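You operate a simulated robot arm through the tools that you are given. There is no shell and no other tool. Be economical: measure what you need, move in short steps, check, and stop when the job is done.

Carry out the task below with a simulated two-armed robot. There is one attempt and no reset: what you move stays moved.

## Task
Pick up the shoe from the narrow ledge with one hand, pass it to the other hand and put it on the blue mat. Set down upright: shoe.

Only the result counts: the job must be done as asked and must still hold three seconds after the hand-in. Knocking over, shifting, dropping, spilling or breaking anything else fails it.

## Robot
Two 7-joint arms with two-finger grippers on one trunk, on a base that drives. Base frame: it is fixed to the floor where the robot stands at the start and does not move with it; the origin is under the middle of the robot, x ahead of it, y to its left, z up; the surface under the hand at the start is at about z = 0.75. Units: m, rad, N and s.
The left shoulder is at the start at [0.023, 0.261, 1.072], the right one opposite. With the tool pointing down near the work surface each hand reaches from about 0.2 to 0.76 m from the robot's upright axis, wherever it stands, measured 20 degrees to its own side. Places, roughly: blue mat [1.4, -1, 0.8]. Payload 2.2 kg a hand.
Tool frame (each hand has its own): the origin (TCP) lies between the finger pads and is the grasp point; the fingertips stand 0.019 m ahead of it; z points along the fingers, y is the line along which they close. Largest opening 0.116 m; the body of the gripper starts 0.07 m behind the TCP.
Orientation is that of the tool frame in the base frame, as a unit quaternion [x, y, z, w]. With the fingers straight down and closing along the base's y, the tool's x points along the base's -x, its y along +y and its z along -z.

## Interface
- The arms move only by the tool move_arm. It takes "left_targets", "right_targets" or both (then of equal length, played together; a hand with none holds still); each is a list of rows, each a list of 3 entries, a list of its own where there are three numbers: the turn, a rotation vector about the tool's x, y, z in rad, then the shift along the tool's x, y, z in m, then the finger opening in m, from 0 to 0.116. In form: [[[ax, ay, az], [tx, ty, tz], grip], ...]. A call has 1 to 20 rows; each row shifts and turns the commanded pose from where the row before left it, along the tool's axes as they then stand. Rows are played at 5 a second. More than 0.05 m and 0.15 rad between two rows, or a gripper value outside its range, and nothing of the call is played. A pose out of reach is approached as far as the arm can. The call stops where the force on the tool passes 40 N (or 10 N more than at its start, if that is more) or the arm is blocked; 0.2 s more then pass. The fingers move at their own pace and stop on an object; they squeeze with about 43 N. The grip force told is the motor's: it shows also when the fingers shut on nothing. Time passes only in rows, and 0.2 s behind the last, so rows that do not move let the fingers close. The reply holds the time, the measured pose of the TCP, the force on the tool along the base axes, the opening and the grip force, in the units named above and with some noise, with the torque about the TCP (base axes, N m) and any sound that the robot's microphone picked up.
- Cameras (640 x 400 px; columns grow to the right, rows downward): "scene" is now at [0.1316, 0.0434, 1.2555]; the picture's right is [-0.11, -0.99, 0.03], its down [-0.54, 0.03, -0.84] and it looks along [0.84, -0.11, -0.54] (base axes); focal length 249 px, centre (320, 200). "left" rides on the left gripper at [0.069, 0.015, -0.097] in its tool frame; the picture's right is [-0.21, 0.98, 0.00], its down [-0.76, -0.17, -0.63] and it looks along [-0.62, -0.14, 0.77] (tool axes); focal length 251 px, centre (320, 200). "right" rides on the right gripper at [0.069, -0.015, -0.097] in its tool frame; the picture's right is [0.21, 0.98, 0.00], its down [-0.76, 0.17, -0.63] and it looks along [-0.62, 0.14, 0.77] (tool axes); focal length 251 px, centre (320, 200). There is no depth. A picture from a camera that has moved, and an enlarged one, comes with that camera's place and axes in the base frame and with its lens.
- capture(camera): a new picture of that camera. No time passes.
- lift_body(by): slides the trunk up (or, below 0, down) by that many m; the arms and the scene camera ride with it, the base frame stays. It gives what a move gives, with no picture.
- drive_base(legs): drives the robot by 1 to 6 legs, each [ahead, left, turn to the left] in m, m and rad, along the robot's own axes; the way and the turn of a leg run together, so that a leg with both is an arc; at most 1.5 m and 3.142 rad a leg. The arms and the cameras ride along, it lands a little off, and it stops where it bumps. It gives what a move gives.
- pan_tilt(pan, tilt): turns the head with the scene camera to pan (to the left, within 1.396 rad either way) and tilt (down, from -0.506 to 1.204), counted from straight ahead of the robot. It gives what a move gives.
- enlarge(camera, box): a new picture of the part [left, top, right, bottom] of that camera's present view, enlarged. No time passes.
- finish_job(): hands the job in; it is judged then, once.

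Go step by step. Nothing tells you exact positions but the pictures and the camera data: compare them with the known pose of the tool, close in by small moves and look again before you grip or let go. The budget is 120 turns and 88 pictures, counting those below and the enlarged ones. Unless the task says otherwise, let go and move clear before handing in, and close with one line.

The tools are called after "Request:" by a JSON object that holds its "name" and its "arguments". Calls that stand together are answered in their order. move_arm: Moves the arms, as the interface text tells. Its arguments: {"type":"object","properties":{"left_targets":{"type":"array"},"right_targets":{"type":"array"}},"required":[]} The other tools are called the same way: lift_body (by) slides the trunk up or down; drive_base (legs) drives the base; pan_tilt (pan, tilt) turns the head that bears the scene camera; capture (camera) takes a picture; enlarge (camera, box) takes an enlarged picture of a part of a camera's view; finish_job () hands the job in.

At the start:

```text
time: 0.0
left_eef_pos: [0.3759, 0.181, 1.0392]
left_tool_rot: [-0.002, 1.0, -0.016, -0.001]
left_contact_force: [-0.3, 2.3, 0.2]
left_ft_torque: [-0.21, 0.01, -0.02]
left_gripper_width: 0.1157
left_gripper_force: 0.1
right_eef_pos: [0.5003, -0.1535, 1.0862]
right_tool_rot: [-0.002, 1.0, -0.018, -0.001]
right_contact_force: [0.9, 1.9, 0.1]
right_ft_torque: [-0.24, -0.01, 0.05]
right_gripper_width: 0.116
right_gripper_force: 0.1
trunk travel left (down, up): [-0.225, 0.265]
robot x, y, heading: [0.0011, 0.0093, -0.001]
head pan, tilt: [-0.11, 0.569]
```

scene: 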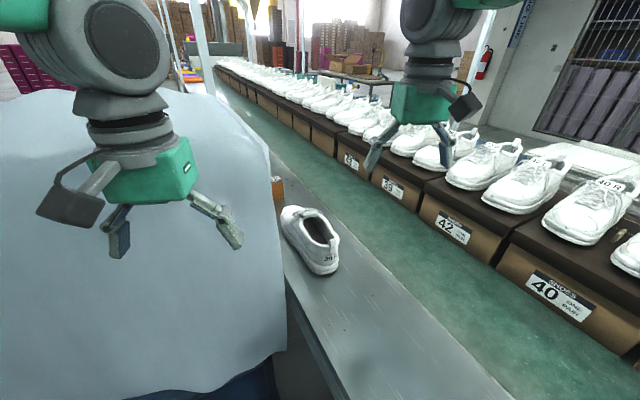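
right: 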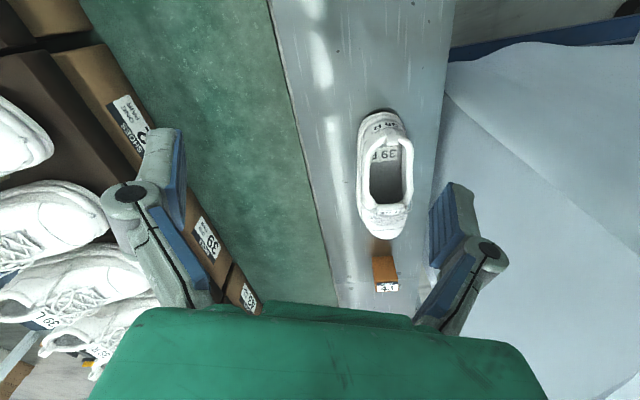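
left: 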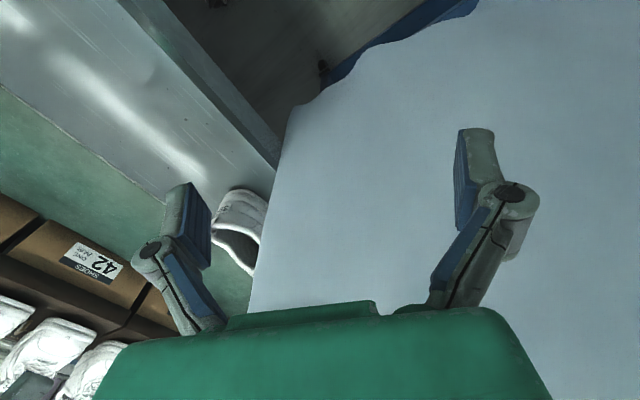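

The shoe is on a ledge ahead, around x≈0.65, y≈0. I'll look closer at it and then look towards the mat.

Request:
{"name": "enlarge", "arguments": {"camera": "scene", "box": [240, 160, 400, 300]}}

Request:
{"name": "enlarge", "arguments": {"camera": "right", "box": [300, 80, 480, 310]}}

Request:
{"name": "pan_tilt", "arguments": {"pan": -0.7, "tilt": 0.4}}

Request:
{"name": "capture", "arguments": {"camera": "scene"}}

```text
2.86 times, centred on (320, 230) of scene
camera zoom: at [0.1316, 0.0434, 1.2555], right [-0.11, -0.99, 0.03], down [-0.54, 0.03, -0.84], along [0.84, -0.11, -0.54], focal length 712 px, centre (320, 114)
```

zoom: 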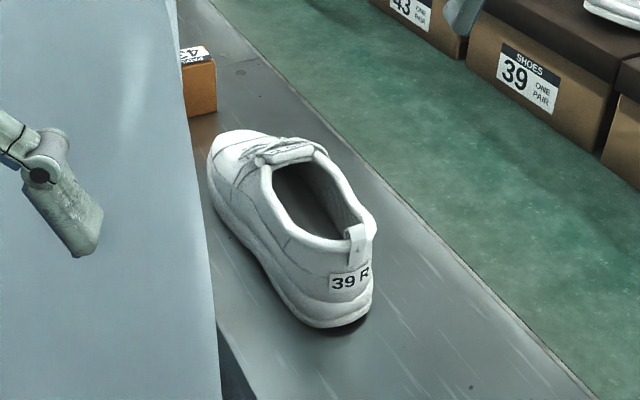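

```text
1.74 times, centred on (390, 195) of right
camera zoom: at [0.4316, -0.1663, 1.1834], right [-0.22, 0.97, -0.03], down [0.76, 0.19, 0.63], along [0.62, 0.11, -0.78], focal length 437 px, centre (198, 209)
```

zoom: 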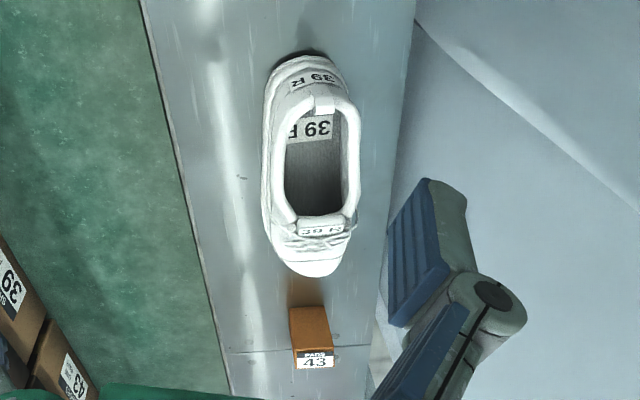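

```text
time: 1.0
left_eef_pos: [0.3737, 0.1456, 1.046]
left_tool_rot: [-0.002, 1.0, 0.0, 0.0]
left_contact_force: [-0.7, -0.1, 0.4]
left_ft_torque: [0.03, -0.01, 0.01]
left_gripper_width: 0.116
left_gripper_force: 0.1
right_eef_pos: [0.4977, -0.1911, 1.0807]
right_tool_rot: [-0.003, 1.0, 0.0, 0.001]
right_contact_force: [0.2, -0.5, -0.6]
right_ft_torque: [-0.01, -0.01, 0.01]
right_gripper_width: 0.1161
right_gripper_force: 0.0
trunk travel left (down, up): [-0.225, 0.265]
robot x, y, heading: [0.0008, 0.0096, 0.003]
head pan, tilt: [-0.7, 0.4]
```

```text
82 pictures are left
camera scene: at [0.1143, -0.0322, 1.2721], right [-0.64, -0.77, 0.01], down [-0.3, 0.24, -0.92], along [0.71, -0.6, -0.38], focal length 249 px, centre (320, 200)
```

scene: 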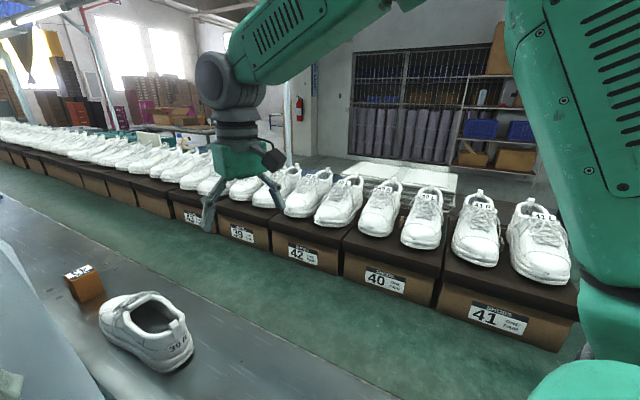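

The shoe's heel points toward me and its toe away. The mat should show near (308,173) in this view, so I'll enlarge that area.

Request:
{"name": "enlarge", "arguments": {"camera": "scene", "box": [180, 100, 500, 300]}}

Request:
{"name": "pan_tilt", "arguments": {"pan": -1.2, "tilt": 0.5}}

Request:
{"name": "capture", "arguments": {"camera": "scene"}}

Request:
{"name": "pan_tilt", "arguments": {"pan": 0.1, "tilt": 1.0}}

Request:
{"name": "capture", "arguments": {"camera": "scene"}}

```text
2.00 times, centred on (340, 200) of scene
camera zoom: at [0.1143, -0.0322, 1.2721], right [-0.64, -0.77, 0.01], down [-0.3, 0.24, -0.92], along [0.71, -0.6, -0.38], focal length 498 px, centre (280, 200)
```

zoom: 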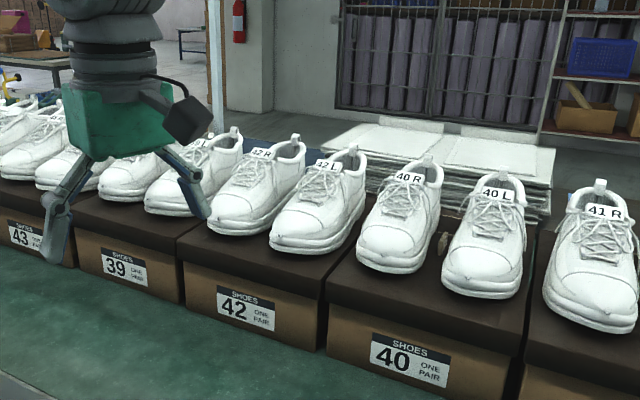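

```text
time: 1.9
left_eef_pos: [0.3748, 0.1243, 1.0474]
left_tool_rot: [0.0, 1.0, 0.009, 0.0]
left_contact_force: [0.5, -0.7, -0.1]
left_ft_torque: [0.07, 0.0, -0.01]
left_gripper_width: 0.1161
left_gripper_force: 0.0
right_eef_pos: [0.4984, -0.2132, 1.0767]
right_tool_rot: [-0.002, 1.0, 0.009, 0.001]
right_contact_force: [0.1, -2.1, -0.4]
right_ft_torque: [0.13, -0.01, -0.01]
right_gripper_width: 0.1159
right_gripper_force: 0.0
trunk travel left (down, up): [-0.225, 0.265]
robot x, y, heading: [0.0002, 0.006, 0.001]
head pan, tilt: [-1.201, 0.499]
```

```text
80 pictures are left
camera scene: at [0.0761, -0.0839, 1.2621], right [-0.93, -0.36, 0.0], down [-0.18, 0.45, -0.88], along [0.32, -0.82, -0.48], focal length 249 px, centre (320, 200)
```

scene: 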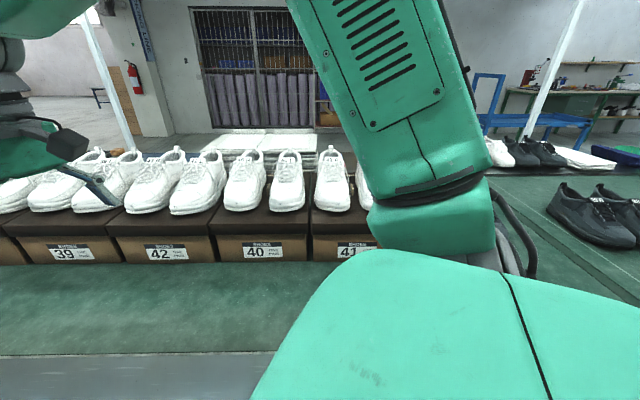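

```text
time: 3.4
left_eef_pos: [0.3735, 0.1759, 1.0432]
left_tool_rot: [-0.004, 1.0, -0.012, -0.001]
left_contact_force: [0.1, 1.0, -0.5]
left_ft_torque: [-0.12, -0.03, 0.0]
left_gripper_width: 0.1161
left_gripper_force: 0.0
right_eef_pos: [0.4989, -0.1586, 1.0839]
right_tool_rot: [-0.004, 1.0, -0.013, 0.002]
right_contact_force: [-0.2, 2.4, 1.0]
right_ft_torque: [-0.22, -0.03, 0.01]
right_gripper_width: 0.116
right_gripper_force: 0.1
trunk travel left (down, up): [-0.225, 0.265]
robot x, y, heading: [0.0002, 0.0166, 0.004]
head pan, tilt: [0.099, 1.0]
```

```text
79 pictures are left
camera scene: at [0.112, 0.0573, 1.2204], right [0.1, -0.99, 0.03], down [-0.84, -0.1, -0.54], along [0.53, 0.03, -0.84], focal length 249 px, centre (320, 200)
```

scene: 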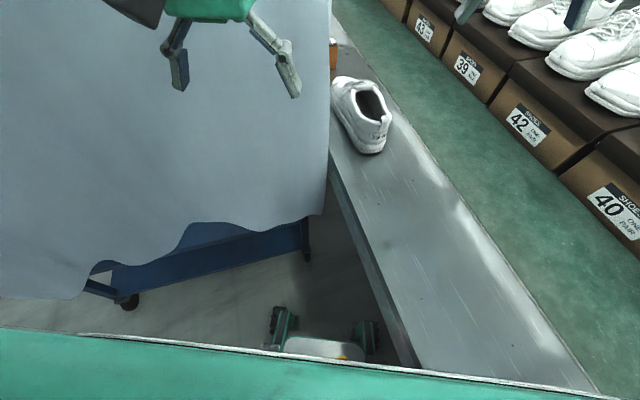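

The mat seems to be behind the row of shoe boxes, a blue strip hidden by shoes. I'll raise the trunk to see over them.

Request:
{"name": "lift_body", "arguments": {"by": 0.26}}

Request:
{"name": "pan_tilt", "arguments": {"pan": -0.6, "tilt": 0.5}}

Request:
{"name": "capture", "arguments": {"camera": "scene"}}

Request:
{"name": "pan_tilt", "arguments": {"pan": -1.39, "tilt": 0.5}}

Request:
{"name": "capture", "arguments": {"camera": "scene"}}

Request:
{"name": "pan_tilt", "arguments": {"pan": 1.1, "tilt": 0.6}}

Request:
{"name": "capture", "arguments": {"camera": "scene"}}

```text
time: 6.1
left_eef_pos: [0.3738, 0.1864, 1.3016]
left_tool_rot: [-0.004, 1.0, -0.015, 0.0]
left_contact_force: [-0.1, 0.6, 0.6]
left_ft_torque: [-0.08, -0.01, -0.03]
left_gripper_width: 0.1158
left_gripper_force: 0.1
right_eef_pos: [0.5, -0.1465, 1.3458]
right_tool_rot: [-0.005, 1.0, -0.015, 0.002]
right_contact_force: [-0.7, 2.5, 0.2]
right_ft_torque: [-0.2, -0.01, -0.02]
right_gripper_width: 0.1161
right_gripper_force: 0.0
trunk travel left (down, up): [-0.485, 0.005]
robot x, y, heading: [-0.0006, 0.0154, -0.001]
head pan, tilt: [0.099, 1.0]
```

```text
time: 7.1
left_eef_pos: [0.3724, 0.1603, 1.3041]
left_tool_rot: [-0.002, 1.0, -0.006, 0.0]
left_contact_force: [-0.2, 0.1, 0.8]
left_ft_torque: [-0.05, 0.02, -0.01]
left_gripper_width: 0.1162
left_gripper_force: 0.1
right_eef_pos: [0.4995, -0.1749, 1.3423]
right_tool_rot: [-0.004, 1.0, -0.005, 0.002]
right_contact_force: [0.1, 1.7, 0.2]
right_ft_torque: [-0.07, -0.04, -0.03]
right_gripper_width: 0.116
right_gripper_force: 0.0
trunk travel left (down, up): [-0.485, 0.005]
robot x, y, heading: [0.0018, 0.0108, -0.001]
head pan, tilt: [-0.6, 0.499]
```

```text
78 pictures are left
camera scene: at [0.1193, 0.0017, 1.523], right [-0.56, -0.83, 0.02], down [-0.4, 0.24, -0.88], along [0.73, -0.51, -0.47], focal length 249 px, centre (320, 200)
```

scene: 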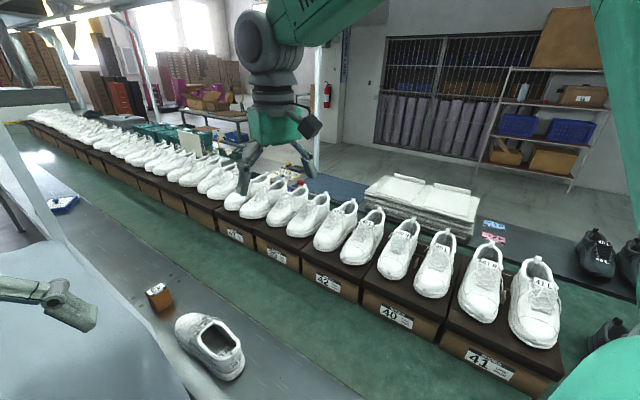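

```text
time: 8.3
left_eef_pos: [0.3737, 0.103, 1.3102]
left_tool_rot: [0.0, 1.0, 0.014, 0.0]
left_contact_force: [0.5, -1.3, -0.4]
left_ft_torque: [0.05, -0.02, -0.04]
left_gripper_width: 0.116
left_gripper_force: 0.1
right_eef_pos: [0.4982, -0.2356, 1.3351]
right_tool_rot: [-0.001, 1.0, 0.016, 0.001]
right_contact_force: [-0.4, -1.0, 1.0]
right_ft_torque: [0.13, 0.0, 0.0]
right_gripper_width: 0.1158
right_gripper_force: 0.2
trunk travel left (down, up): [-0.485, 0.005]
robot x, y, heading: [0.0002, 0.0026, -0.004]
head pan, tilt: [-1.389, 0.499]
```

```text
77 pictures are left
camera scene: at [0.0597, -0.1075, 1.5212], right [-0.98, -0.18, 0.0], down [-0.09, 0.48, -0.87], along [0.16, -0.86, -0.49], focal length 249 px, centre (320, 200)
```

scene: 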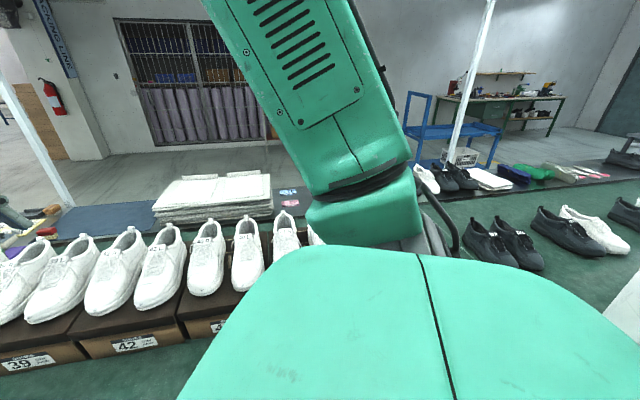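

```text
time: 10.5
left_eef_pos: [0.3731, 0.1362, 1.3041]
left_tool_rot: [-0.003, 1.0, 0.003, -0.001]
left_contact_force: [-0.3, 0.4, -0.6]
left_ft_torque: [0.05, 0.03, 0.01]
left_gripper_width: 0.1159
left_gripper_force: 0.0
right_eef_pos: [0.4987, -0.1989, 1.3354]
right_tool_rot: [-0.004, 1.0, 0.004, -0.001]
right_contact_force: [-0.6, -1.7, 0.1]
right_ft_torque: [0.1, -0.06, 0.0]
right_gripper_width: 0.116
right_gripper_force: 0.0
trunk travel left (down, up): [-0.485, 0.005]
robot x, y, heading: [-0.0016, 0.0065, 0.006]
head pan, tilt: [1.1, 0.6]
```

```text
76 pictures are left
camera scene: at [0.0863, 0.0428, 1.5135], right [0.89, -0.45, -0.02], down [-0.26, -0.48, -0.84], along [0.37, 0.75, -0.54], focal length 249 px, centre (320, 200)
```

scene: 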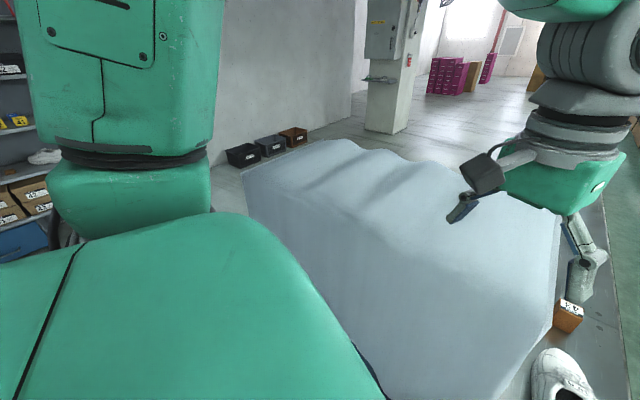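

The robot sways slowly. The mat is a dark-blue patch behind the shoe row, beyond the conveyor. I'll check the robot's surroundings near its base and the far end of the conveyor.

Request:
{"name": "pan_tilt", "arguments": {"pan": -0.5, "tilt": 1.2}}

Request:
{"name": "capture", "arguments": {"camera": "scene"}}

Request:
{"name": "pan_tilt", "arguments": {"pan": 0.2, "tilt": 0.3}}

Request:
{"name": "capture", "arguments": {"camera": "scene"}}

Request:
{"name": "enlarge", "arguments": {"camera": "scene", "box": [330, 80, 640, 280]}}

```text
time: 12.2
left_eef_pos: [0.3721, 0.0854, 1.3124]
left_tool_rot: [-0.001, 1.0, 0.02, 0.002]
left_contact_force: [-0.8, -1.1, 0.7]
left_ft_torque: [0.12, -0.01, -0.05]
left_gripper_width: 0.1157
left_gripper_force: 0.1
right_eef_pos: [0.4964, -0.2534, 1.3348]
right_tool_rot: [-0.001, 1.0, 0.021, 0.002]
right_contact_force: [-0.3, -2.3, 0.4]
right_ft_torque: [0.15, 0.0, 0.0]
right_gripper_width: 0.116
right_gripper_force: 0.2
trunk travel left (down, up): [-0.485, 0.005]
robot x, y, heading: [0.0022, -0.0012, 0.004]
head pan, tilt: [-0.499, 1.201]
```

```text
75 pictures are left
camera scene: at [0.0908, -0.0688, 1.4674], right [-0.48, -0.88, -0.03], down [-0.82, 0.45, -0.35], along [0.32, -0.15, -0.94], focal length 249 px, centre (320, 200)
```

scene: 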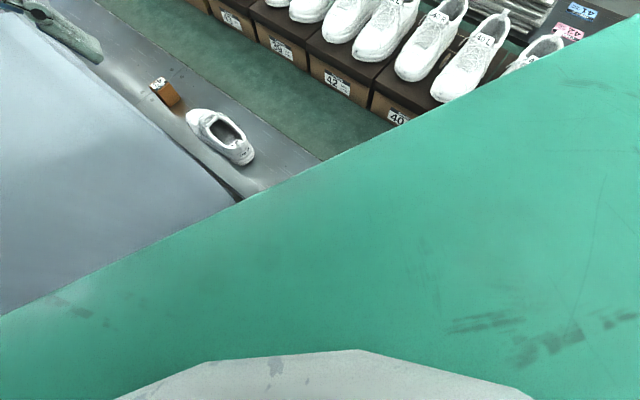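

```text
time: 13.4
left_eef_pos: [0.3741, 0.1119, 1.3042]
left_tool_rot: [-0.005, 1.0, 0.012, -0.004]
left_contact_force: [0.7, -0.2, -1.5]
left_ft_torque: [0.0, 0.03, 0.0]
left_gripper_width: 0.1161
left_gripper_force: 0.1
right_eef_pos: [0.5025, -0.2229, 1.3313]
right_tool_rot: [-0.006, 1.0, 0.013, -0.002]
right_contact_force: [0.5, -0.4, -0.8]
right_ft_torque: [0.04, 0.05, 0.0]
right_gripper_width: 0.116
right_gripper_force: 0.0
trunk travel left (down, up): [-0.485, 0.005]
robot x, y, heading: [0.0001, -0.0024, 0.013]
head pan, tilt: [0.201, 0.3]
```

```text
74 pictures are left
camera scene: at [0.1396, -0.044, 1.5374], right [0.21, -0.98, -0.04], down [-0.3, -0.02, -0.95], along [0.93, 0.21, -0.3], focal length 249 px, centre (320, 200)
```

scene: 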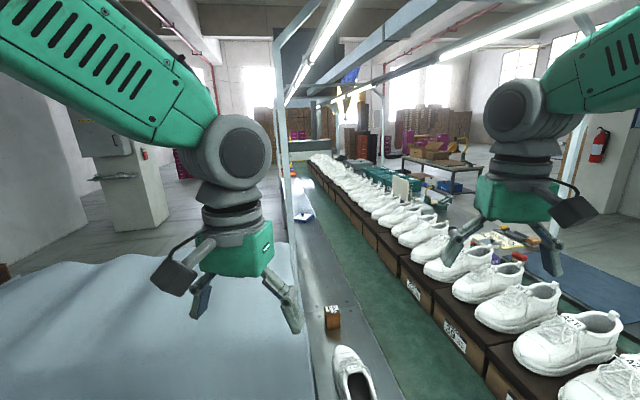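

```text
2.00 times, centred on (485, 180) of scene
camera zoom: at [0.1396, -0.044, 1.5374], right [0.21, -0.98, -0.04], down [-0.3, -0.02, -0.95], along [0.93, 0.21, -0.3], focal length 498 px, centre (-10, 240)
```

zoom: 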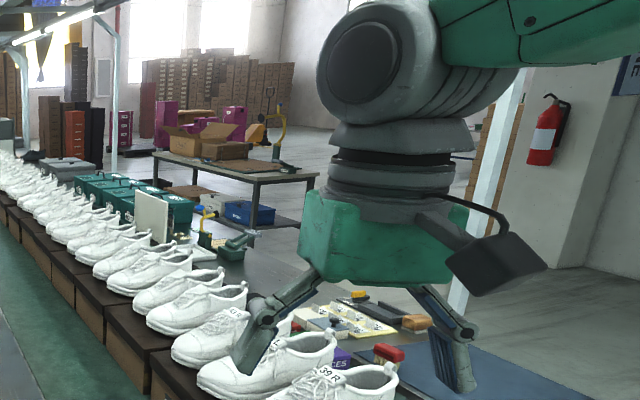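

I need to see where the line ends behind me on the right, to find a way to the mat. I'll turn the base partly right (arms are high) and look.

Request:
{"name": "drive_base", "arguments": {"legs": [[0, 0, -0.9]]}}

Request:
{"name": "pan_tilt", "arguments": {"pan": -1.0, "tilt": 0.35}}

Request:
{"name": "capture", "arguments": {"camera": "scene"}}

```text
time: 16.1
left_eef_pos: [0.2821, -0.2372, 1.315]
left_tool_rot: [0.439, 0.898, 0.017, 0.015]
left_contact_force: [-0.9, -1.4, -0.9]
left_ft_torque: [0.04, -0.07, -0.04]
left_gripper_width: 0.1161
left_gripper_force: 0.0
right_eef_pos: [0.0919, -0.5436, 1.3366]
right_tool_rot: [0.438, 0.899, 0.017, 0.014]
right_contact_force: [-1.8, -1.4, 1.1]
right_ft_torque: [0.07, -0.1, -0.02]
right_gripper_width: 0.1159
right_gripper_force: 0.0
trunk travel left (down, up): [-0.485, 0.005]
robot x, y, heading: [-0.0061, -0.0018, -0.912]
head pan, tilt: [0.201, 0.3]
```

```text
time: 17.5
left_eef_pos: [0.3412, -0.1938, 1.3081]
left_tool_rot: [0.439, 0.899, -0.005, 0.001]
left_contact_force: [-0.4, -0.2, 0.3]
left_ft_torque: [0.02, 0.03, 0.03]
left_gripper_width: 0.1162
left_gripper_force: 0.0
right_eef_pos: [0.1524, -0.4976, 1.3472]
right_tool_rot: [0.437, 0.9, -0.007, 0.002]
right_contact_force: [0.0, 0.7, -0.3]
right_ft_torque: [-0.07, 0.04, -0.03]
right_gripper_width: 0.116
right_gripper_force: 0.0
trunk travel left (down, up): [-0.485, 0.005]
robot x, y, heading: [0.0006, 0.002, -0.91]
head pan, tilt: [-1.0, 0.351]
```

```text
72 pictures are left
camera scene: at [-0.0025, -0.1107, 1.5363], right [-0.94, 0.33, 0.0], down [0.11, 0.32, -0.94], along [-0.31, -0.89, -0.34], focal length 249 px, centre (320, 200)
```

scene: 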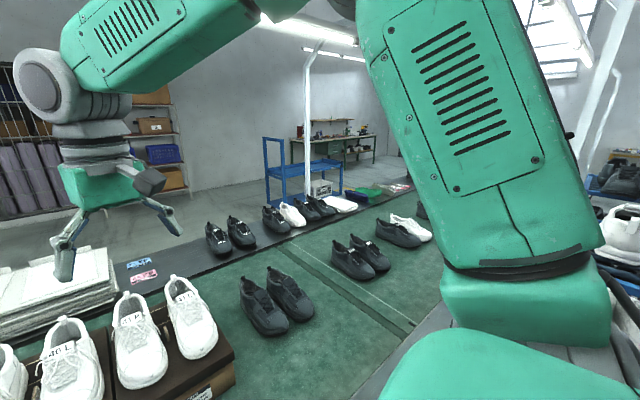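

The line continues behind me. I'll turn further to see its end.

Request:
{"name": "drive_base", "arguments": {"legs": [[0, 0, -1.6]]}}

Request:
{"name": "pan_tilt", "arguments": {"pan": -0.1, "tilt": 0.35}}

Request:
{"name": "capture", "arguments": {"camera": "scene"}}

```text
time: 21.8
left_eef_pos: [-0.2134, -0.3461, 1.3033]
left_tool_rot: [0.949, 0.317, -0.001, -0.005]
left_contact_force: [0.2, -1.7, 0.5]
left_ft_torque: [0.1, -0.04, 0.0]
left_gripper_width: 0.1161
left_gripper_force: 0.0
right_eef_pos: [-0.5145, -0.1521, 1.3403]
right_tool_rot: [0.948, 0.319, 0.0, -0.004]
right_contact_force: [0.1, -0.7, -1.9]
right_ft_torque: [0.05, 0.03, -0.01]
right_gripper_width: 0.1159
right_gripper_force: 0.0
trunk travel left (down, up): [-0.485, 0.005]
robot x, y, heading: [-0.0002, -0.0067, -2.494]
head pan, tilt: [-1.0, 0.351]
```

```text
time: 23.0
left_eef_pos: [-0.2727, -0.2426, 1.3166]
left_tool_rot: [0.949, 0.314, 0.006, 0.037]
left_contact_force: [-0.8, 1.2, -0.8]
left_ft_torque: [-0.11, -0.04, -0.06]
left_gripper_width: 0.1161
left_gripper_force: 0.1
right_eef_pos: [-0.5764, -0.0485, 1.3272]
right_tool_rot: [0.948, 0.317, 0.008, 0.038]
right_contact_force: [-1.0, 1.6, 0.0]
right_ft_torque: [-0.13, -0.07, -0.02]
right_gripper_width: 0.1157
right_gripper_force: 0.0
trunk travel left (down, up): [-0.485, 0.005]
robot x, y, heading: [-0.0065, 0.0071, -2.5]
head pan, tilt: [-0.099, 0.351]
```

```text
71 pictures are left
camera scene: at [-0.1436, -0.0347, 1.5354], right [-0.52, 0.85, -0.03], down [0.31, 0.16, -0.94], along [-0.8, -0.49, -0.35], focal length 249 px, centre (320, 200)
```

scene: 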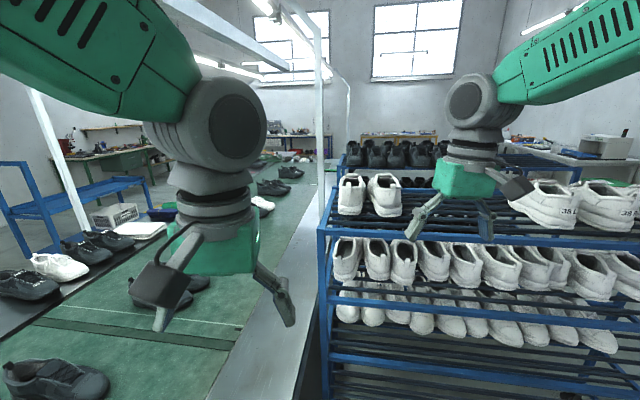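

The line runs on to the wall there and a shoe rack blocks that side, so any way round must be at the far end ahead. I'll turn back to face the shoe, lower the trunk and sample the sway.

Request:
{"name": "drive_base", "arguments": {"legs": [[0, 0, 1.6], [0, 0, 0.9]]}}

Request:
{"name": "pan_tilt", "arguments": {"pan": 0.1, "tilt": 0.35}}

Request:
{"name": "enlarge", "arguments": {"camera": "scene", "box": [220, 100, 480, 262]}}

Request:
{"name": "move_arm", "arguments": {"right_targets": [[[0, 0, 0], [0, 0, 0], 0.116], [[0, 0, 0], [0, 0, 0], 0.116], [[0, 0, 0], [0, 0, 0], 0.116], [[0, 0, 0], [0, 0, 0], 0.116]]}}

Request:
{"name": "move_arm", "arguments": {"right_targets": [[[0, 0, 0], [0, 0, 0], 0.116], [[0, 0, 0], [0, 0, 0], 0.116], [[0, 0, 0], [0, 0, 0], 0.116], [[0, 0, 0], [0, 0, 0], 0.116]]}}

Request:
{"name": "move_arm", "arguments": {"right_targets": [[[0, 0, 0], [0, 0, 0], 0.116], [[0, 0, 0], [0, 0, 0], 0.116], [[0, 0, 0], [0, 0, 0], 0.116], [[0, 0, 0], [0, 0, 0], 0.116]]}}

Request:
{"name": "move_arm", "arguments": {"right_targets": [[[0, 0, 0], [0, 0, 0], 0.116], [[0, 0, 0], [0, 0, 0], 0.116], [[0, 0, 0], [0, 0, 0], 0.116], [[0, 0, 0], [0, 0, 0], 0.116]]}}

```text
time: 30.1
left_eef_pos: [0.3442, 0.0951, 1.311]
left_tool_rot: [0.004, 1.0, -0.013, 0.002]
left_contact_force: [0.1, 2.0, 0.4]
left_ft_torque: [-0.24, -0.02, 0.01]
left_gripper_width: 0.1163
left_gripper_force: 0.1
right_eef_pos: [0.4706, -0.22, 1.3294]
right_tool_rot: [-0.016, 1.0, 0.005, 0.006]
right_contact_force: [0.3, 3.4, 1.2]
right_ft_torque: [-0.44, 0.09, 0.03]
right_gripper_width: 0.1159
right_gripper_force: 0.1
trunk travel left (down, up): [-0.485, 0.005]
robot x, y, heading: [0.0201, 0.0111, -0.007]
head pan, tilt: [-0.099, 0.351]
stopped in leg 2: the robot was blocked; the commanded pose is now the measured one
```

```text
time: 30.8
left_eef_pos: [0.3464, 0.1964, 1.3048]
left_tool_rot: [0.013, 0.999, -0.034, 0.01]
left_contact_force: [0.3, 0.7, 3.8]
left_ft_torque: [-0.08, 0.06, 0.02]
left_gripper_width: 0.116
left_gripper_force: 0.0
right_eef_pos: [0.4641, -0.1256, 1.3507]
right_tool_rot: [0.002, 1.0, -0.025, 0.009]
right_contact_force: [0.1, 1.7, 0.6]
right_ft_torque: [-0.12, 0.03, 0.02]
right_gripper_width: 0.1159
right_gripper_force: 0.0
trunk travel left (down, up): [-0.485, 0.005]
robot x, y, heading: [0.0022, 0.0198, -0.027]
head pan, tilt: [0.099, 0.351]
```

```text
2.46 times, centred on (350, 181) of scene
camera zoom: at [0.1349, 0.0758, 1.5351], right [0.07, -1.0, 0.03], down [-0.34, -0.06, -0.94], along [0.94, 0.06, -0.34], focal length 613 px, centre (246, 247)
```

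zoom: 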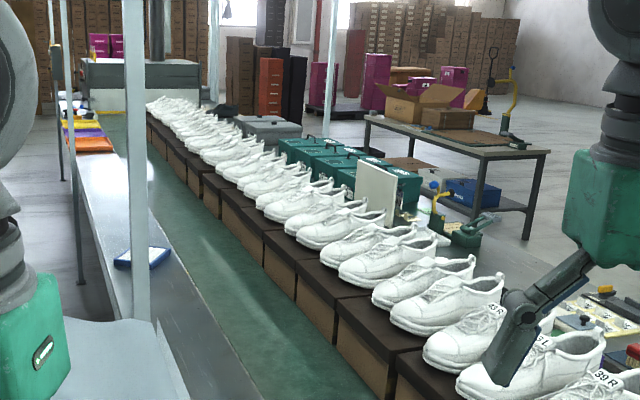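

```text
time: 31.9
left_eef_pos: [0.3078, 0.2834, 1.2639]
left_tool_rot: [0.003, 0.998, -0.068, -0.016]
left_contact_force: [0.0, 2.3, 2.4]
left_ft_torque: [-0.19, -0.05, 0.03]
left_gripper_width: 0.1161
left_gripper_force: 0.2
right_eef_pos: [0.4396, -0.0179, 1.3461]
right_tool_rot: [-0.015, 0.999, -0.05, 0.001]
right_contact_force: [0.7, 2.9, 1.8]
right_ft_torque: [-0.24, 0.08, 0.02]
right_gripper_width: 0.1161
right_gripper_force: 0.3
trunk travel left (down, up): [-0.485, 0.005]
robot x, y, heading: [-0.0228, 0.012, 0.011]
head pan, tilt: [0.099, 0.351]
stopped in row 4 (left hand): the arm was blocked; the commanded pose is now the measured one
```

```text
time: 32.5
left_eef_pos: [0.312, 0.0496, 1.2881]
left_tool_rot: [-0.038, 0.999, 0.003, -0.015]
left_contact_force: [-1.2, -4.5, -2.1]
left_ft_torque: [0.43, -0.11, -0.1]
left_gripper_width: 0.116
left_gripper_force: 0.1
right_eef_pos: [0.4565, -0.2554, 1.3058]
right_tool_rot: [-0.041, 0.999, 0.035, 0.012]
right_contact_force: [-1.0, -3.1, 1.3]
right_ft_torque: [0.36, -0.04, -0.05]
right_gripper_width: 0.116
right_gripper_force: 0.0
trunk travel left (down, up): [-0.485, 0.005]
robot x, y, heading: [-0.0004, -0.0018, 0.043]
head pan, tilt: [0.099, 0.351]
stopped in row 2 (left hand): the arm was blocked; the commanded pose is now the measured one
```

```text
time: 33.2
left_eef_pos: [0.2813, 0.2442, 1.2451]
left_tool_rot: [-0.002, 0.997, -0.075, -0.02]
left_contact_force: [-0.9, 2.9, 1.9]
left_ft_torque: [-0.25, -0.01, 0.06]
left_gripper_width: 0.1159
left_gripper_force: 0.0
right_eef_pos: [0.4174, -0.0222, 1.3332]
right_tool_rot: [-0.032, 0.999, -0.025, 0.009]
right_contact_force: [0.3, 2.4, -3.0]
right_ft_torque: [-0.22, 0.02, 0.05]
right_gripper_width: 0.1157
right_gripper_force: 0.1
trunk travel left (down, up): [-0.485, 0.005]
robot x, y, heading: [-0.0124, 0.0016, 0.035]
head pan, tilt: [0.099, 0.351]
stopped in row 3 (left hand): the arm was blocked; the commanded pose is now the measured one
```

```text
time: 33.8
left_eef_pos: [0.2942, 0.0675, 1.2738]
left_tool_rot: [-0.082, 0.996, -0.019, -0.015]
left_contact_force: [-0.1, -2.0, -2.2]
left_ft_torque: [0.19, -0.09, -0.08]
left_gripper_width: 0.1163
left_gripper_force: 0.0
right_eef_pos: [0.4338, -0.2221, 1.3012]
right_tool_rot: [-0.059, 0.997, 0.037, 0.028]
right_contact_force: [-2.3, -3.1, -3.2]
right_ft_torque: [0.39, -0.16, -0.03]
right_gripper_width: 0.1157
right_gripper_force: 0.0
trunk travel left (down, up): [-0.485, 0.005]
robot x, y, heading: [0.003, 0.0026, 0.063]
head pan, tilt: [0.099, 0.351]
stopped in row 3 (left hand): the arm was blocked; the commanded pose is now the measured one
```

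The robot is swaying strongly now with the trunk high. I'll lower the trunk partway to calm it and let time pass.

Request:
{"name": "lift_body", "arguments": {"by": -0.2}}

Request:
{"name": "capture", "arguments": {"camera": "scene"}}

Request:
{"name": "pan_tilt", "arguments": {"pan": 0.1, "tilt": 0.6}}

Request:
{"name": "pan_tilt", "arguments": {"pan": -0.1, "tilt": 0.6}}

Request:
{"name": "pan_tilt", "arguments": {"pan": 0.1, "tilt": 0.6}}

```text
time: 34.5
left_eef_pos: [0.2702, 0.2514, 1.2022]
left_tool_rot: [-0.032, 0.995, -0.097, -0.024]
left_contact_force: [0.9, 3.3, 1.3]
left_ft_torque: [-0.21, 0.09, 0.04]
left_gripper_width: 0.116
left_gripper_force: 0.1
right_eef_pos: [0.405, 0.0039, 1.2991]
right_tool_rot: [-0.045, 0.999, -0.02, 0.022]
right_contact_force: [0.0, 3.3, -3.7]
right_ft_torque: [-0.39, 0.03, 0.02]
right_gripper_width: 0.1157
right_gripper_force: 0.0
trunk travel left (down, up): [-0.457, 0.033]
robot x, y, heading: [-0.0052, 0.0028, 0.051]
head pan, tilt: [0.099, 0.351]
stopped: the arm was blocked; the commanded pose is now the measured one
```

```text
69 pictures are left
camera scene: at [0.1308, 0.0351, 1.5058], right [0.14, -0.99, 0.01], down [-0.34, -0.06, -0.94], along [0.93, 0.13, -0.35], focal length 249 px, centre (320, 200)
```

scene: 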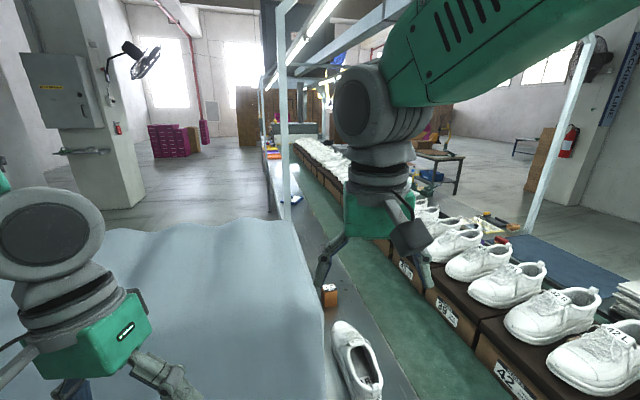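

```text
time: 35.2
left_eef_pos: [0.2925, 0.0773, 1.2322]
left_tool_rot: [-0.039, 0.999, -0.015, -0.013]
left_contact_force: [2.3, 2.0, -2.0]
left_ft_torque: [-0.3, 0.19, -0.04]
left_gripper_width: 0.1161
left_gripper_force: 0.1
right_eef_pos: [0.4216, -0.2006, 1.2921]
right_tool_rot: [-0.033, 0.998, 0.051, 0.021]
right_contact_force: [0.3, -1.5, 1.8]
right_ft_torque: [0.03, 0.05, -0.02]
right_gripper_width: 0.116
right_gripper_force: 0.0
trunk travel left (down, up): [-0.457, 0.033]
robot x, y, heading: [-0.01, -0.0162, 0.045]
head pan, tilt: [0.099, 0.6]
```

```text
time: 36.0
left_eef_pos: [0.2773, 0.2703, 1.2186]
left_tool_rot: [-0.052, 0.994, -0.091, -0.015]
left_contact_force: [-2.2, -4.1, 3.1]
left_ft_torque: [0.49, -0.17, 0.07]
left_gripper_width: 0.1159
left_gripper_force: 0.2
right_eef_pos: [0.4112, 0.0096, 1.3128]
right_tool_rot: [-0.051, 0.998, -0.022, 0.03]
right_contact_force: [-0.1, -0.1, -0.6]
right_ft_torque: [0.01, -0.01, 0.08]
right_gripper_width: 0.1159
right_gripper_force: 0.1
trunk travel left (down, up): [-0.457, 0.033]
robot x, y, heading: [-0.0072, 0.0103, 0.051]
head pan, tilt: [-0.099, 0.6]
```

```text
time: 36.7
left_eef_pos: [0.2588, 0.1693, 1.2186]
left_tool_rot: [-0.021, 0.998, -0.063, -0.024]
left_contact_force: [-0.8, -3.1, 1.9]
left_ft_torque: [0.38, -0.09, -0.01]
left_gripper_width: 0.1164
left_gripper_force: 0.0
right_eef_pos: [0.3926, -0.0823, 1.3028]
right_tool_rot: [-0.041, 0.999, 0.014, 0.024]
right_contact_force: [-1.0, -1.8, 0.3]
right_ft_torque: [0.14, -0.05, 0.02]
right_gripper_width: 0.1163
right_gripper_force: 0.0
trunk travel left (down, up): [-0.457, 0.033]
robot x, y, heading: [-0.0092, -0.0005, 0.048]
head pan, tilt: [0.099, 0.6]
```

Still rocking; waiting with no motion.

Request:
{"name": "move_arm", "arguments": {"right_targets": [[[0, 0, 0], [0, 0, 0], 0.116], [[0, 0, 0], [0, 0, 0], 0.116], [[0, 0, 0], [0, 0, 0], 0.116], [[0, 0, 0], [0, 0, 0], 0.116], [[0, 0, 0], [0, 0, 0], 0.116], [[0, 0, 0], [0, 0, 0], 0.116], [[0, 0, 0], [0, 0, 0], 0.116], [[0, 0, 0], [0, 0, 0], 0.116], [[0, 0, 0], [0, 0, 0], 0.116], [[0, 0, 0], [0, 0, 0], 0.116], [[0, 0, 0], [0, 0, 0], 0.116], [[0, 0, 0], [0, 0, 0], 0.116], [[0, 0, 0], [0, 0, 0], 0.116], [[0, 0, 0], [0, 0, 0], 0.116], [[0, 0, 0], [0, 0, 0], 0.116], [[0, 0, 0], [0, 0, 0], 0.116], [[0, 0, 0], [0, 0, 0], 0.116], [[0, 0, 0], [0, 0, 0], 0.116], [[0, 0, 0], [0, 0, 0], 0.116], [[0, 0, 0], [0, 0, 0], 0.116]]}}

Request:
{"name": "lift_body", "arguments": {"by": -0.1}}

Request:
{"name": "move_arm", "arguments": {"right_targets": [[[0, 0, 0], [0, 0, 0], 0.116], [[0, 0, 0], [0, 0, 0], 0.116], [[0, 0, 0], [0, 0, 0], 0.116], [[0, 0, 0], [0, 0, 0], 0.116], [[0, 0, 0], [0, 0, 0], 0.116], [[0, 0, 0], [0, 0, 0], 0.116], [[0, 0, 0], [0, 0, 0], 0.116], [[0, 0, 0], [0, 0, 0], 0.116], [[0, 0, 0], [0, 0, 0], 0.116], [[0, 0, 0], [0, 0, 0], 0.116], [[0, 0, 0], [0, 0, 0], 0.116], [[0, 0, 0], [0, 0, 0], 0.116], [[0, 0, 0], [0, 0, 0], 0.116], [[0, 0, 0], [0, 0, 0], 0.116], [[0, 0, 0], [0, 0, 0], 0.116], [[0, 0, 0], [0, 0, 0], 0.116], [[0, 0, 0], [0, 0, 0], 0.116], [[0, 0, 0], [0, 0, 0], 0.116], [[0, 0, 0], [0, 0, 0], 0.116], [[0, 0, 0], [0, 0, 0], 0.116]]}}

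```text
time: 37.0
left_eef_pos: [0.2701, 0.3318, 1.192]
left_tool_rot: [-0.048, 0.991, -0.12, -0.029]
left_contact_force: [-0.5, -1.3, 0.8]
left_ft_torque: [0.15, 0.04, 0.03]
left_gripper_width: 0.1159
left_gripper_force: 0.0
right_eef_pos: [0.4044, 0.0804, 1.3043]
right_tool_rot: [-0.046, 0.998, -0.046, 0.025]
right_contact_force: [-0.2, 0.6, -1.7]
right_ft_torque: [-0.09, -0.01, 0.04]
right_gripper_width: 0.1162
right_gripper_force: 0.1
trunk travel left (down, up): [-0.457, 0.033]
robot x, y, heading: [-0.009, 0.021, 0.047]
head pan, tilt: [0.099, 0.6]
stopped in row 1 (left hand): the arm was blocked; the commanded pose is now the measured one
```

```text
time: 37.5
left_eef_pos: [0.2688, 0.1221, 1.212]
left_tool_rot: [-0.078, 0.996, -0.026, -0.025]
left_contact_force: [0.3, -2.9, 1.1]
left_ft_torque: [0.26, 0.06, -0.06]
left_gripper_width: 0.1158
left_gripper_force: 0.1
right_eef_pos: [0.4123, -0.1515, 1.2917]
right_tool_rot: [-0.051, 0.996, 0.057, 0.044]
right_contact_force: [1.1, -3.6, 0.9]
right_ft_torque: [0.27, 0.13, -0.02]
right_gripper_width: 0.1161
right_gripper_force: 0.0
trunk travel left (down, up): [-0.449, 0.041]
robot x, y, heading: [0.0006, 0.0047, 0.055]
head pan, tilt: [0.099, 0.6]
stopped: the arm was blocked; the commanded pose is now the measured one
```

```text
time: 38.1
left_eef_pos: [0.2309, 0.3357, 1.1656]
left_tool_rot: [-0.069, 0.988, -0.126, -0.05]
left_contact_force: [-1.6, -1.0, 1.7]
left_ft_torque: [0.12, -0.1, 0.08]
left_gripper_width: 0.116
left_gripper_force: 0.0
right_eef_pos: [0.3773, 0.1029, 1.2976]
right_tool_rot: [-0.063, 0.997, -0.033, 0.041]
right_contact_force: [-0.6, 3.0, -0.6]
right_ft_torque: [-0.24, -0.06, 0.02]
right_gripper_width: 0.1163
right_gripper_force: 0.0
trunk travel left (down, up): [-0.449, 0.041]
robot x, y, heading: [-0.0066, 0.0253, 0.061]
head pan, tilt: [0.099, 0.6]
stopped in row 3 (left hand): the arm was blocked; the commanded pose is now the measured one
```

I'll let it settle with only head motions, looking toward the left arm for possible contact.

Request:
{"name": "pan_tilt", "arguments": {"pan": 1.2, "tilt": 0.5}}

Request:
{"name": "capture", "arguments": {"camera": "scene"}}

Request:
{"name": "pan_tilt", "arguments": {"pan": -1.2, "tilt": 0.5}}

Request:
{"name": "pan_tilt", "arguments": {"pan": 1.2, "tilt": 0.5}}

Request:
{"name": "pan_tilt", "arguments": {"pan": -1.2, "tilt": 0.5}}

Request:
{"name": "pan_tilt", "arguments": {"pan": 0, "tilt": 0.5}}

Request:
{"name": "capture", "arguments": {"camera": "scene"}}

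```text
time: 39.4
left_eef_pos: [0.2431, 0.3264, 1.1765]
left_tool_rot: [-0.077, 0.989, -0.116, -0.046]
left_contact_force: [-0.8, -5.6, 1.3]
left_ft_torque: [0.49, -0.09, 0.04]
left_gripper_width: 0.1163
left_gripper_force: 0.1
right_eef_pos: [0.3974, 0.0892, 1.3001]
right_tool_rot: [-0.067, 0.997, -0.026, 0.039]
right_contact_force: [0.7, 0.8, -0.2]
right_ft_torque: [-0.02, 0.04, 0.05]
right_gripper_width: 0.1157
right_gripper_force: 0.1
trunk travel left (down, up): [-0.449, 0.041]
robot x, y, heading: [-0.001, 0.0252, 0.068]
head pan, tilt: [1.201, 0.499]
```

```text
68 pictures are left
camera scene: at [0.0738, 0.2512, 1.477], right [0.95, -0.3, 0.02], down [-0.15, -0.54, -0.83], along [0.26, 0.79, -0.56], focal length 249 px, centre (320, 200)
```

scene: 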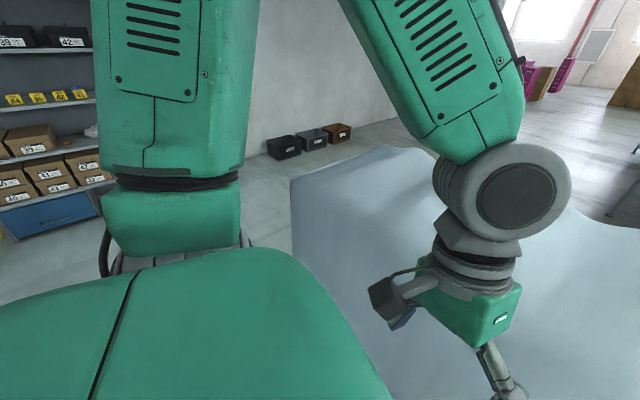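

```text
time: 41.6
left_eef_pos: [0.2492, 0.3584, 1.1707]
left_tool_rot: [-0.094, 0.986, -0.128, -0.045]
left_contact_force: [0.6, -5.5, 1.1]
left_ft_torque: [0.43, 0.04, 0.03]
left_gripper_width: 0.1161
left_gripper_force: 0.1
right_eef_pos: [0.4126, 0.1308, 1.2976]
right_tool_rot: [-0.089, 0.995, -0.035, 0.037]
right_contact_force: [0.6, -1.7, -0.6]
right_ft_torque: [0.11, 0.08, 0.03]
right_gripper_width: 0.1161
right_gripper_force: 0.1
trunk travel left (down, up): [-0.449, 0.041]
robot x, y, heading: [0.0174, 0.0327, 0.112]
head pan, tilt: [-1.201, 0.499]
```

```text
time: 43.8
left_eef_pos: [0.1298, 0.2928, 1.1793]
left_tool_rot: [-0.077, 0.99, -0.12, -0.024]
left_contact_force: [-5.9, 1.3, -0.2]
left_ft_torque: [-0.19, -0.55, 0.2]
left_gripper_width: 0.1156
left_gripper_force: 0.1
right_eef_pos: [0.2839, 0.0955, 1.2934]
right_tool_rot: [-0.113, 0.993, -0.018, 0.034]
right_contact_force: [-1.8, 5.2, -2.4]
right_ft_torque: [-0.61, -0.21, 0.01]
right_gripper_width: 0.1158
right_gripper_force: 0.0
trunk travel left (down, up): [-0.449, 0.041]
robot x, y, heading: [-0.0746, 0.0136, 0.161]
head pan, tilt: [1.201, 0.499]
```

```text
time: 46.0
left_eef_pos: [0.2308, 0.1325, 1.1971]
left_tool_rot: [-0.072, 0.995, -0.039, -0.051]
left_contact_force: [0.2, 3.4, -2.7]
left_ft_torque: [-0.28, 0.03, -0.08]
left_gripper_width: 0.116
left_gripper_force: 0.1
right_eef_pos: [0.3874, -0.1207, 1.2923]
right_tool_rot: [-0.063, 0.996, 0.048, 0.032]
right_contact_force: [1.9, -1.9, 0.9]
right_ft_torque: [0.1, 0.16, -0.03]
right_gripper_width: 0.1156
right_gripper_force: 0.0
trunk travel left (down, up): [-0.449, 0.041]
robot x, y, heading: [-0.0166, -0.0097, 0.087]
head pan, tilt: [-1.201, 0.499]
```

```text
time: 47.4
left_eef_pos: [0.1625, 0.1698, 1.2082]
left_tool_rot: [-0.08, 0.994, -0.065, -0.026]
left_contact_force: [-1.5, -2.9, 3.3]
left_ft_torque: [0.23, -0.22, -0.08]
left_gripper_width: 0.1158
left_gripper_force: 0.2
right_eef_pos: [0.3112, -0.0548, 1.3181]
right_tool_rot: [-0.091, 0.994, 0.039, 0.048]
right_contact_force: [-1.4, -2.2, 5.2]
right_ft_torque: [0.12, 0.01, -0.05]
right_gripper_width: 0.116
right_gripper_force: 0.0
trunk travel left (down, up): [-0.449, 0.041]
robot x, y, heading: [-0.0444, 0.0017, 0.142]
head pan, tilt: [0.0, 0.499]
```

```text
67 pictures are left
camera scene: at [0.0703, -0.1236, 1.4922], right [0.19, -0.98, -0.1], down [-0.46, 0.0, -0.89], along [0.87, 0.21, -0.45], focal length 249 px, centre (320, 200)
```

scene: 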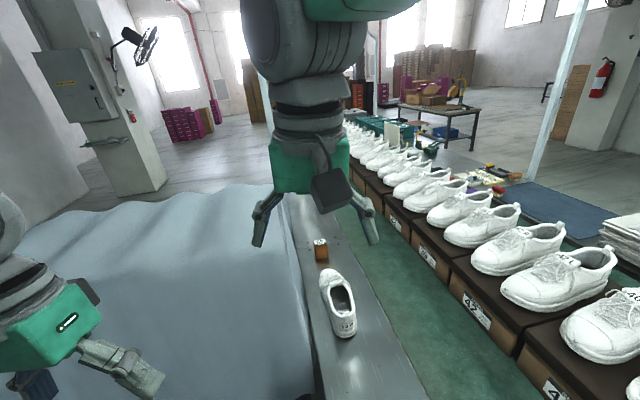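

The base seems to be touching something (its heading wanders). I'll back off a bit and see whether the rocking dies down.

Request:
{"name": "drive_base", "arguments": {"legs": [[-0.15, 0.05, 0]]}}

Request:
{"name": "pan_tilt", "arguments": {"pan": -1.2, "tilt": 0.5}}

Request:
{"name": "pan_tilt", "arguments": {"pan": 0, "tilt": 0.9}}

Request:
{"name": "capture", "arguments": {"camera": "scene"}}

```text
time: 48.1
left_eef_pos: [0.1402, 0.3641, 1.1564]
left_tool_rot: [-0.207, 0.968, -0.142, -0.031]
left_contact_force: [-1.1, 2.6, -1.0]
left_ft_torque: [-0.3, -0.07, 0.0]
left_gripper_width: 0.116
left_gripper_force: 0.1
right_eef_pos: [0.3435, 0.1775, 1.3208]
right_tool_rot: [-0.193, 0.977, 0.005, 0.09]
right_contact_force: [-0.5, 0.7, 1.3]
right_ft_torque: [-0.14, 0.0, -0.03]
right_gripper_width: 0.1163
right_gripper_force: 0.0
trunk travel left (down, up): [-0.449, 0.041]
robot x, y, heading: [-0.0337, 0.0283, 0.279]
head pan, tilt: [0.0, 0.499]
stopped in leg 1: the robot was blocked; the commanded pose is now the measured one
```

```text
time: 49.5
left_eef_pos: [0.1924, 0.2869, 1.1754]
left_tool_rot: [-0.213, 0.973, -0.082, -0.032]
left_contact_force: [0.0, 2.4, 2.8]
left_ft_torque: [-0.27, -0.03, -0.08]
left_gripper_width: 0.1158
left_gripper_force: 0.1
right_eef_pos: [0.394, 0.1031, 1.3037]
right_tool_rot: [-0.2, 0.978, 0.051, 0.042]
right_contact_force: [1.2, 4.5, 4.0]
right_ft_torque: [-0.41, 0.11, -0.01]
right_gripper_width: 0.1159
right_gripper_force: 0.0
trunk travel left (down, up): [-0.449, 0.041]
robot x, y, heading: [0.0125, 0.0225, 0.336]
head pan, tilt: [-1.201, 0.499]
```

```text
time: 50.9
left_eef_pos: [0.2226, 0.2239, 1.1818]
left_tool_rot: [-0.153, 0.984, -0.078, -0.035]
left_contact_force: [0.1, -2.6, -1.5]
left_ft_torque: [0.24, 0.0, -0.12]
left_gripper_width: 0.116
left_gripper_force: 0.1
right_eef_pos: [0.4071, 0.0339, 1.2823]
right_tool_rot: [-0.179, 0.983, 0.043, 0.008]
right_contact_force: [2.4, -3.5, -1.7]
right_ft_torque: [0.2, 0.27, -0.03]
right_gripper_width: 0.1158
right_gripper_force: 0.0
trunk travel left (down, up): [-0.449, 0.041]
robot x, y, heading: [-0.0037, -0.0008, 0.3]
head pan, tilt: [0.0, 0.901]
```

```text
66 pictures are left
camera scene: at [0.1582, 0.0096, 1.4539], right [0.3, -0.95, -0.03], down [-0.77, -0.22, -0.6], along [0.56, 0.2, -0.8], focal length 249 px, centre (320, 200)
```

scene: 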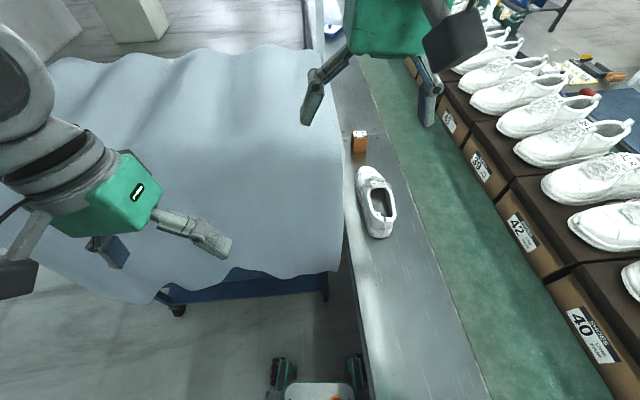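

The rocking is likely due to the high trunk. I'll keep lowering it in bits; both hands are well above the cloth and shoes.

Request:
{"name": "lift_body", "arguments": {"by": -0.1}}

Request:
{"name": "lift_body", "arguments": {"by": -0.1}}

Request:
{"name": "lift_body", "arguments": {"by": -0.05}}

```text
time: 51.5
left_eef_pos: [-0.0107, 0.3417, 1.1349]
left_tool_rot: [-0.082, 0.983, -0.159, 0.037]
left_contact_force: [-4.3, 2.6, -2.6]
left_ft_torque: [-0.36, -0.43, 0.12]
left_gripper_width: 0.1159
left_gripper_force: 0.1
right_eef_pos: [0.1345, 0.1974, 1.2786]
right_tool_rot: [-0.182, 0.983, -0.006, -0.015]
right_contact_force: [-3.7, 6.1, -4.1]
right_ft_torque: [-0.47, -0.23, 0.05]
right_gripper_width: 0.1157
right_gripper_force: 0.1
trunk travel left (down, up): [-0.429, 0.061]
robot x, y, heading: [-0.1548, -0.015, 0.383]
head pan, tilt: [0.0, 0.901]
stopped: the arm was blocked; the commanded pose is now the measured one
```

```text
time: 52.1
left_eef_pos: [0.1038, 0.3378, 1.1012]
left_tool_rot: [-0.28, 0.95, -0.14, 0.012]
left_contact_force: [-2.4, 3.3, 0.8]
left_ft_torque: [-0.31, -0.25, 0.04]
left_gripper_width: 0.1162
left_gripper_force: 0.1
right_eef_pos: [0.3183, 0.2004, 1.2839]
right_tool_rot: [-0.244, 0.959, 0.087, 0.111]
right_contact_force: [-2.6, 2.0, 0.9]
right_ft_torque: [-0.28, -0.22, -0.15]
right_gripper_width: 0.1159
right_gripper_force: 0.0
trunk travel left (down, up): [-0.4, 0.09]
robot x, y, heading: [-0.0454, 0.0346, 0.423]
head pan, tilt: [0.0, 0.901]
stopped: the arm was blocked; the commanded pose is now the measured one
```

```text
time: 52.4
left_eef_pos: [0.1545, 0.1535, 1.1277]
left_tool_rot: [-0.24, 0.969, -0.059, 0.005]
left_contact_force: [-0.9, 2.9, 0.4]
left_ft_torque: [-0.17, -0.09, -0.05]
left_gripper_width: 0.1159
left_gripper_force: 0.1
right_eef_pos: [0.3548, -0.0163, 1.2701]
right_tool_rot: [-0.202, 0.966, 0.148, 0.064]
right_contact_force: [-0.4, -1.1, 1.9]
right_ft_torque: [0.05, 0.01, -0.03]
right_gripper_width: 0.116
right_gripper_force: 0.1
trunk travel left (down, up): [-0.396, 0.094]
robot x, y, heading: [-0.0559, -0.0083, 0.386]
head pan, tilt: [0.0, 0.901]
stopped: the arm was blocked; the commanded pose is now the measured one
```

The base is jerking against something, likely the trunk against the ledge edge. I'll drive away from the line (to the left and back).

Request:
{"name": "drive_base", "arguments": {"legs": [[-0.1, 0.2, 0]]}}

Request:
{"name": "drive_base", "arguments": {"legs": [[-0.1, 0.1, -0.2]]}}

Request:
{"name": "capture", "arguments": {"camera": "scene"}}

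```text
time: 53.2
left_eef_pos: [0.1118, 0.3593, 1.1128]
left_tool_rot: [-0.274, 0.945, -0.174, 0.05]
left_contact_force: [0.6, 1.5, -0.5]
left_ft_torque: [-0.21, 0.03, -0.07]
left_gripper_width: 0.1158
left_gripper_force: 0.0
right_eef_pos: [0.2697, 0.2411, 1.2842]
right_tool_rot: [-0.236, 0.962, 0.094, 0.099]
right_contact_force: [1.2, 2.9, 0.8]
right_ft_torque: [-0.23, 0.04, 0.03]
right_gripper_width: 0.1162
right_gripper_force: 0.1
trunk travel left (down, up): [-0.396, 0.094]
robot x, y, heading: [-0.0579, 0.0387, 0.397]
head pan, tilt: [0.0, 0.901]
stopped in leg 1: the robot was blocked; the commanded pose is now the measured one
```

```text
time: 54.0
left_eef_pos: [0.1671, 0.3216, 1.1095]
left_tool_rot: [-0.245, 0.952, -0.169, 0.068]
left_contact_force: [-1.9, 1.5, -2.0]
left_ft_torque: [-0.23, -0.2, 0.07]
left_gripper_width: 0.116
left_gripper_force: 0.1
right_eef_pos: [0.3109, 0.205, 1.2707]
right_tool_rot: [-0.195, 0.97, 0.121, 0.08]
right_contact_force: [1.0, 1.6, -3.0]
right_ft_torque: [-0.06, 0.04, 0.0]
right_gripper_width: 0.1161
right_gripper_force: 0.0
trunk travel left (down, up): [-0.396, 0.094]
robot x, y, heading: [-0.0464, 0.0389, 0.38]
head pan, tilt: [0.0, 0.901]
stopped in leg 1: the robot was blocked; the commanded pose is now the measured one
```

```text
65 pictures are left
camera scene: at [0.0692, 0.0714, 1.3948], right [0.44, -0.9, -0.01], down [-0.73, -0.35, -0.59], along [0.53, 0.27, -0.81], focal length 249 px, centre (320, 200)
```

scene: 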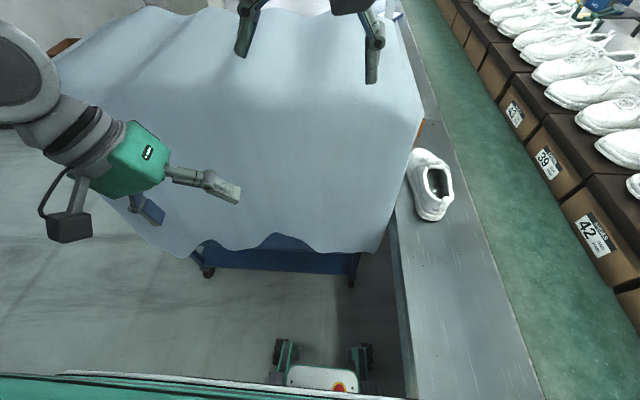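

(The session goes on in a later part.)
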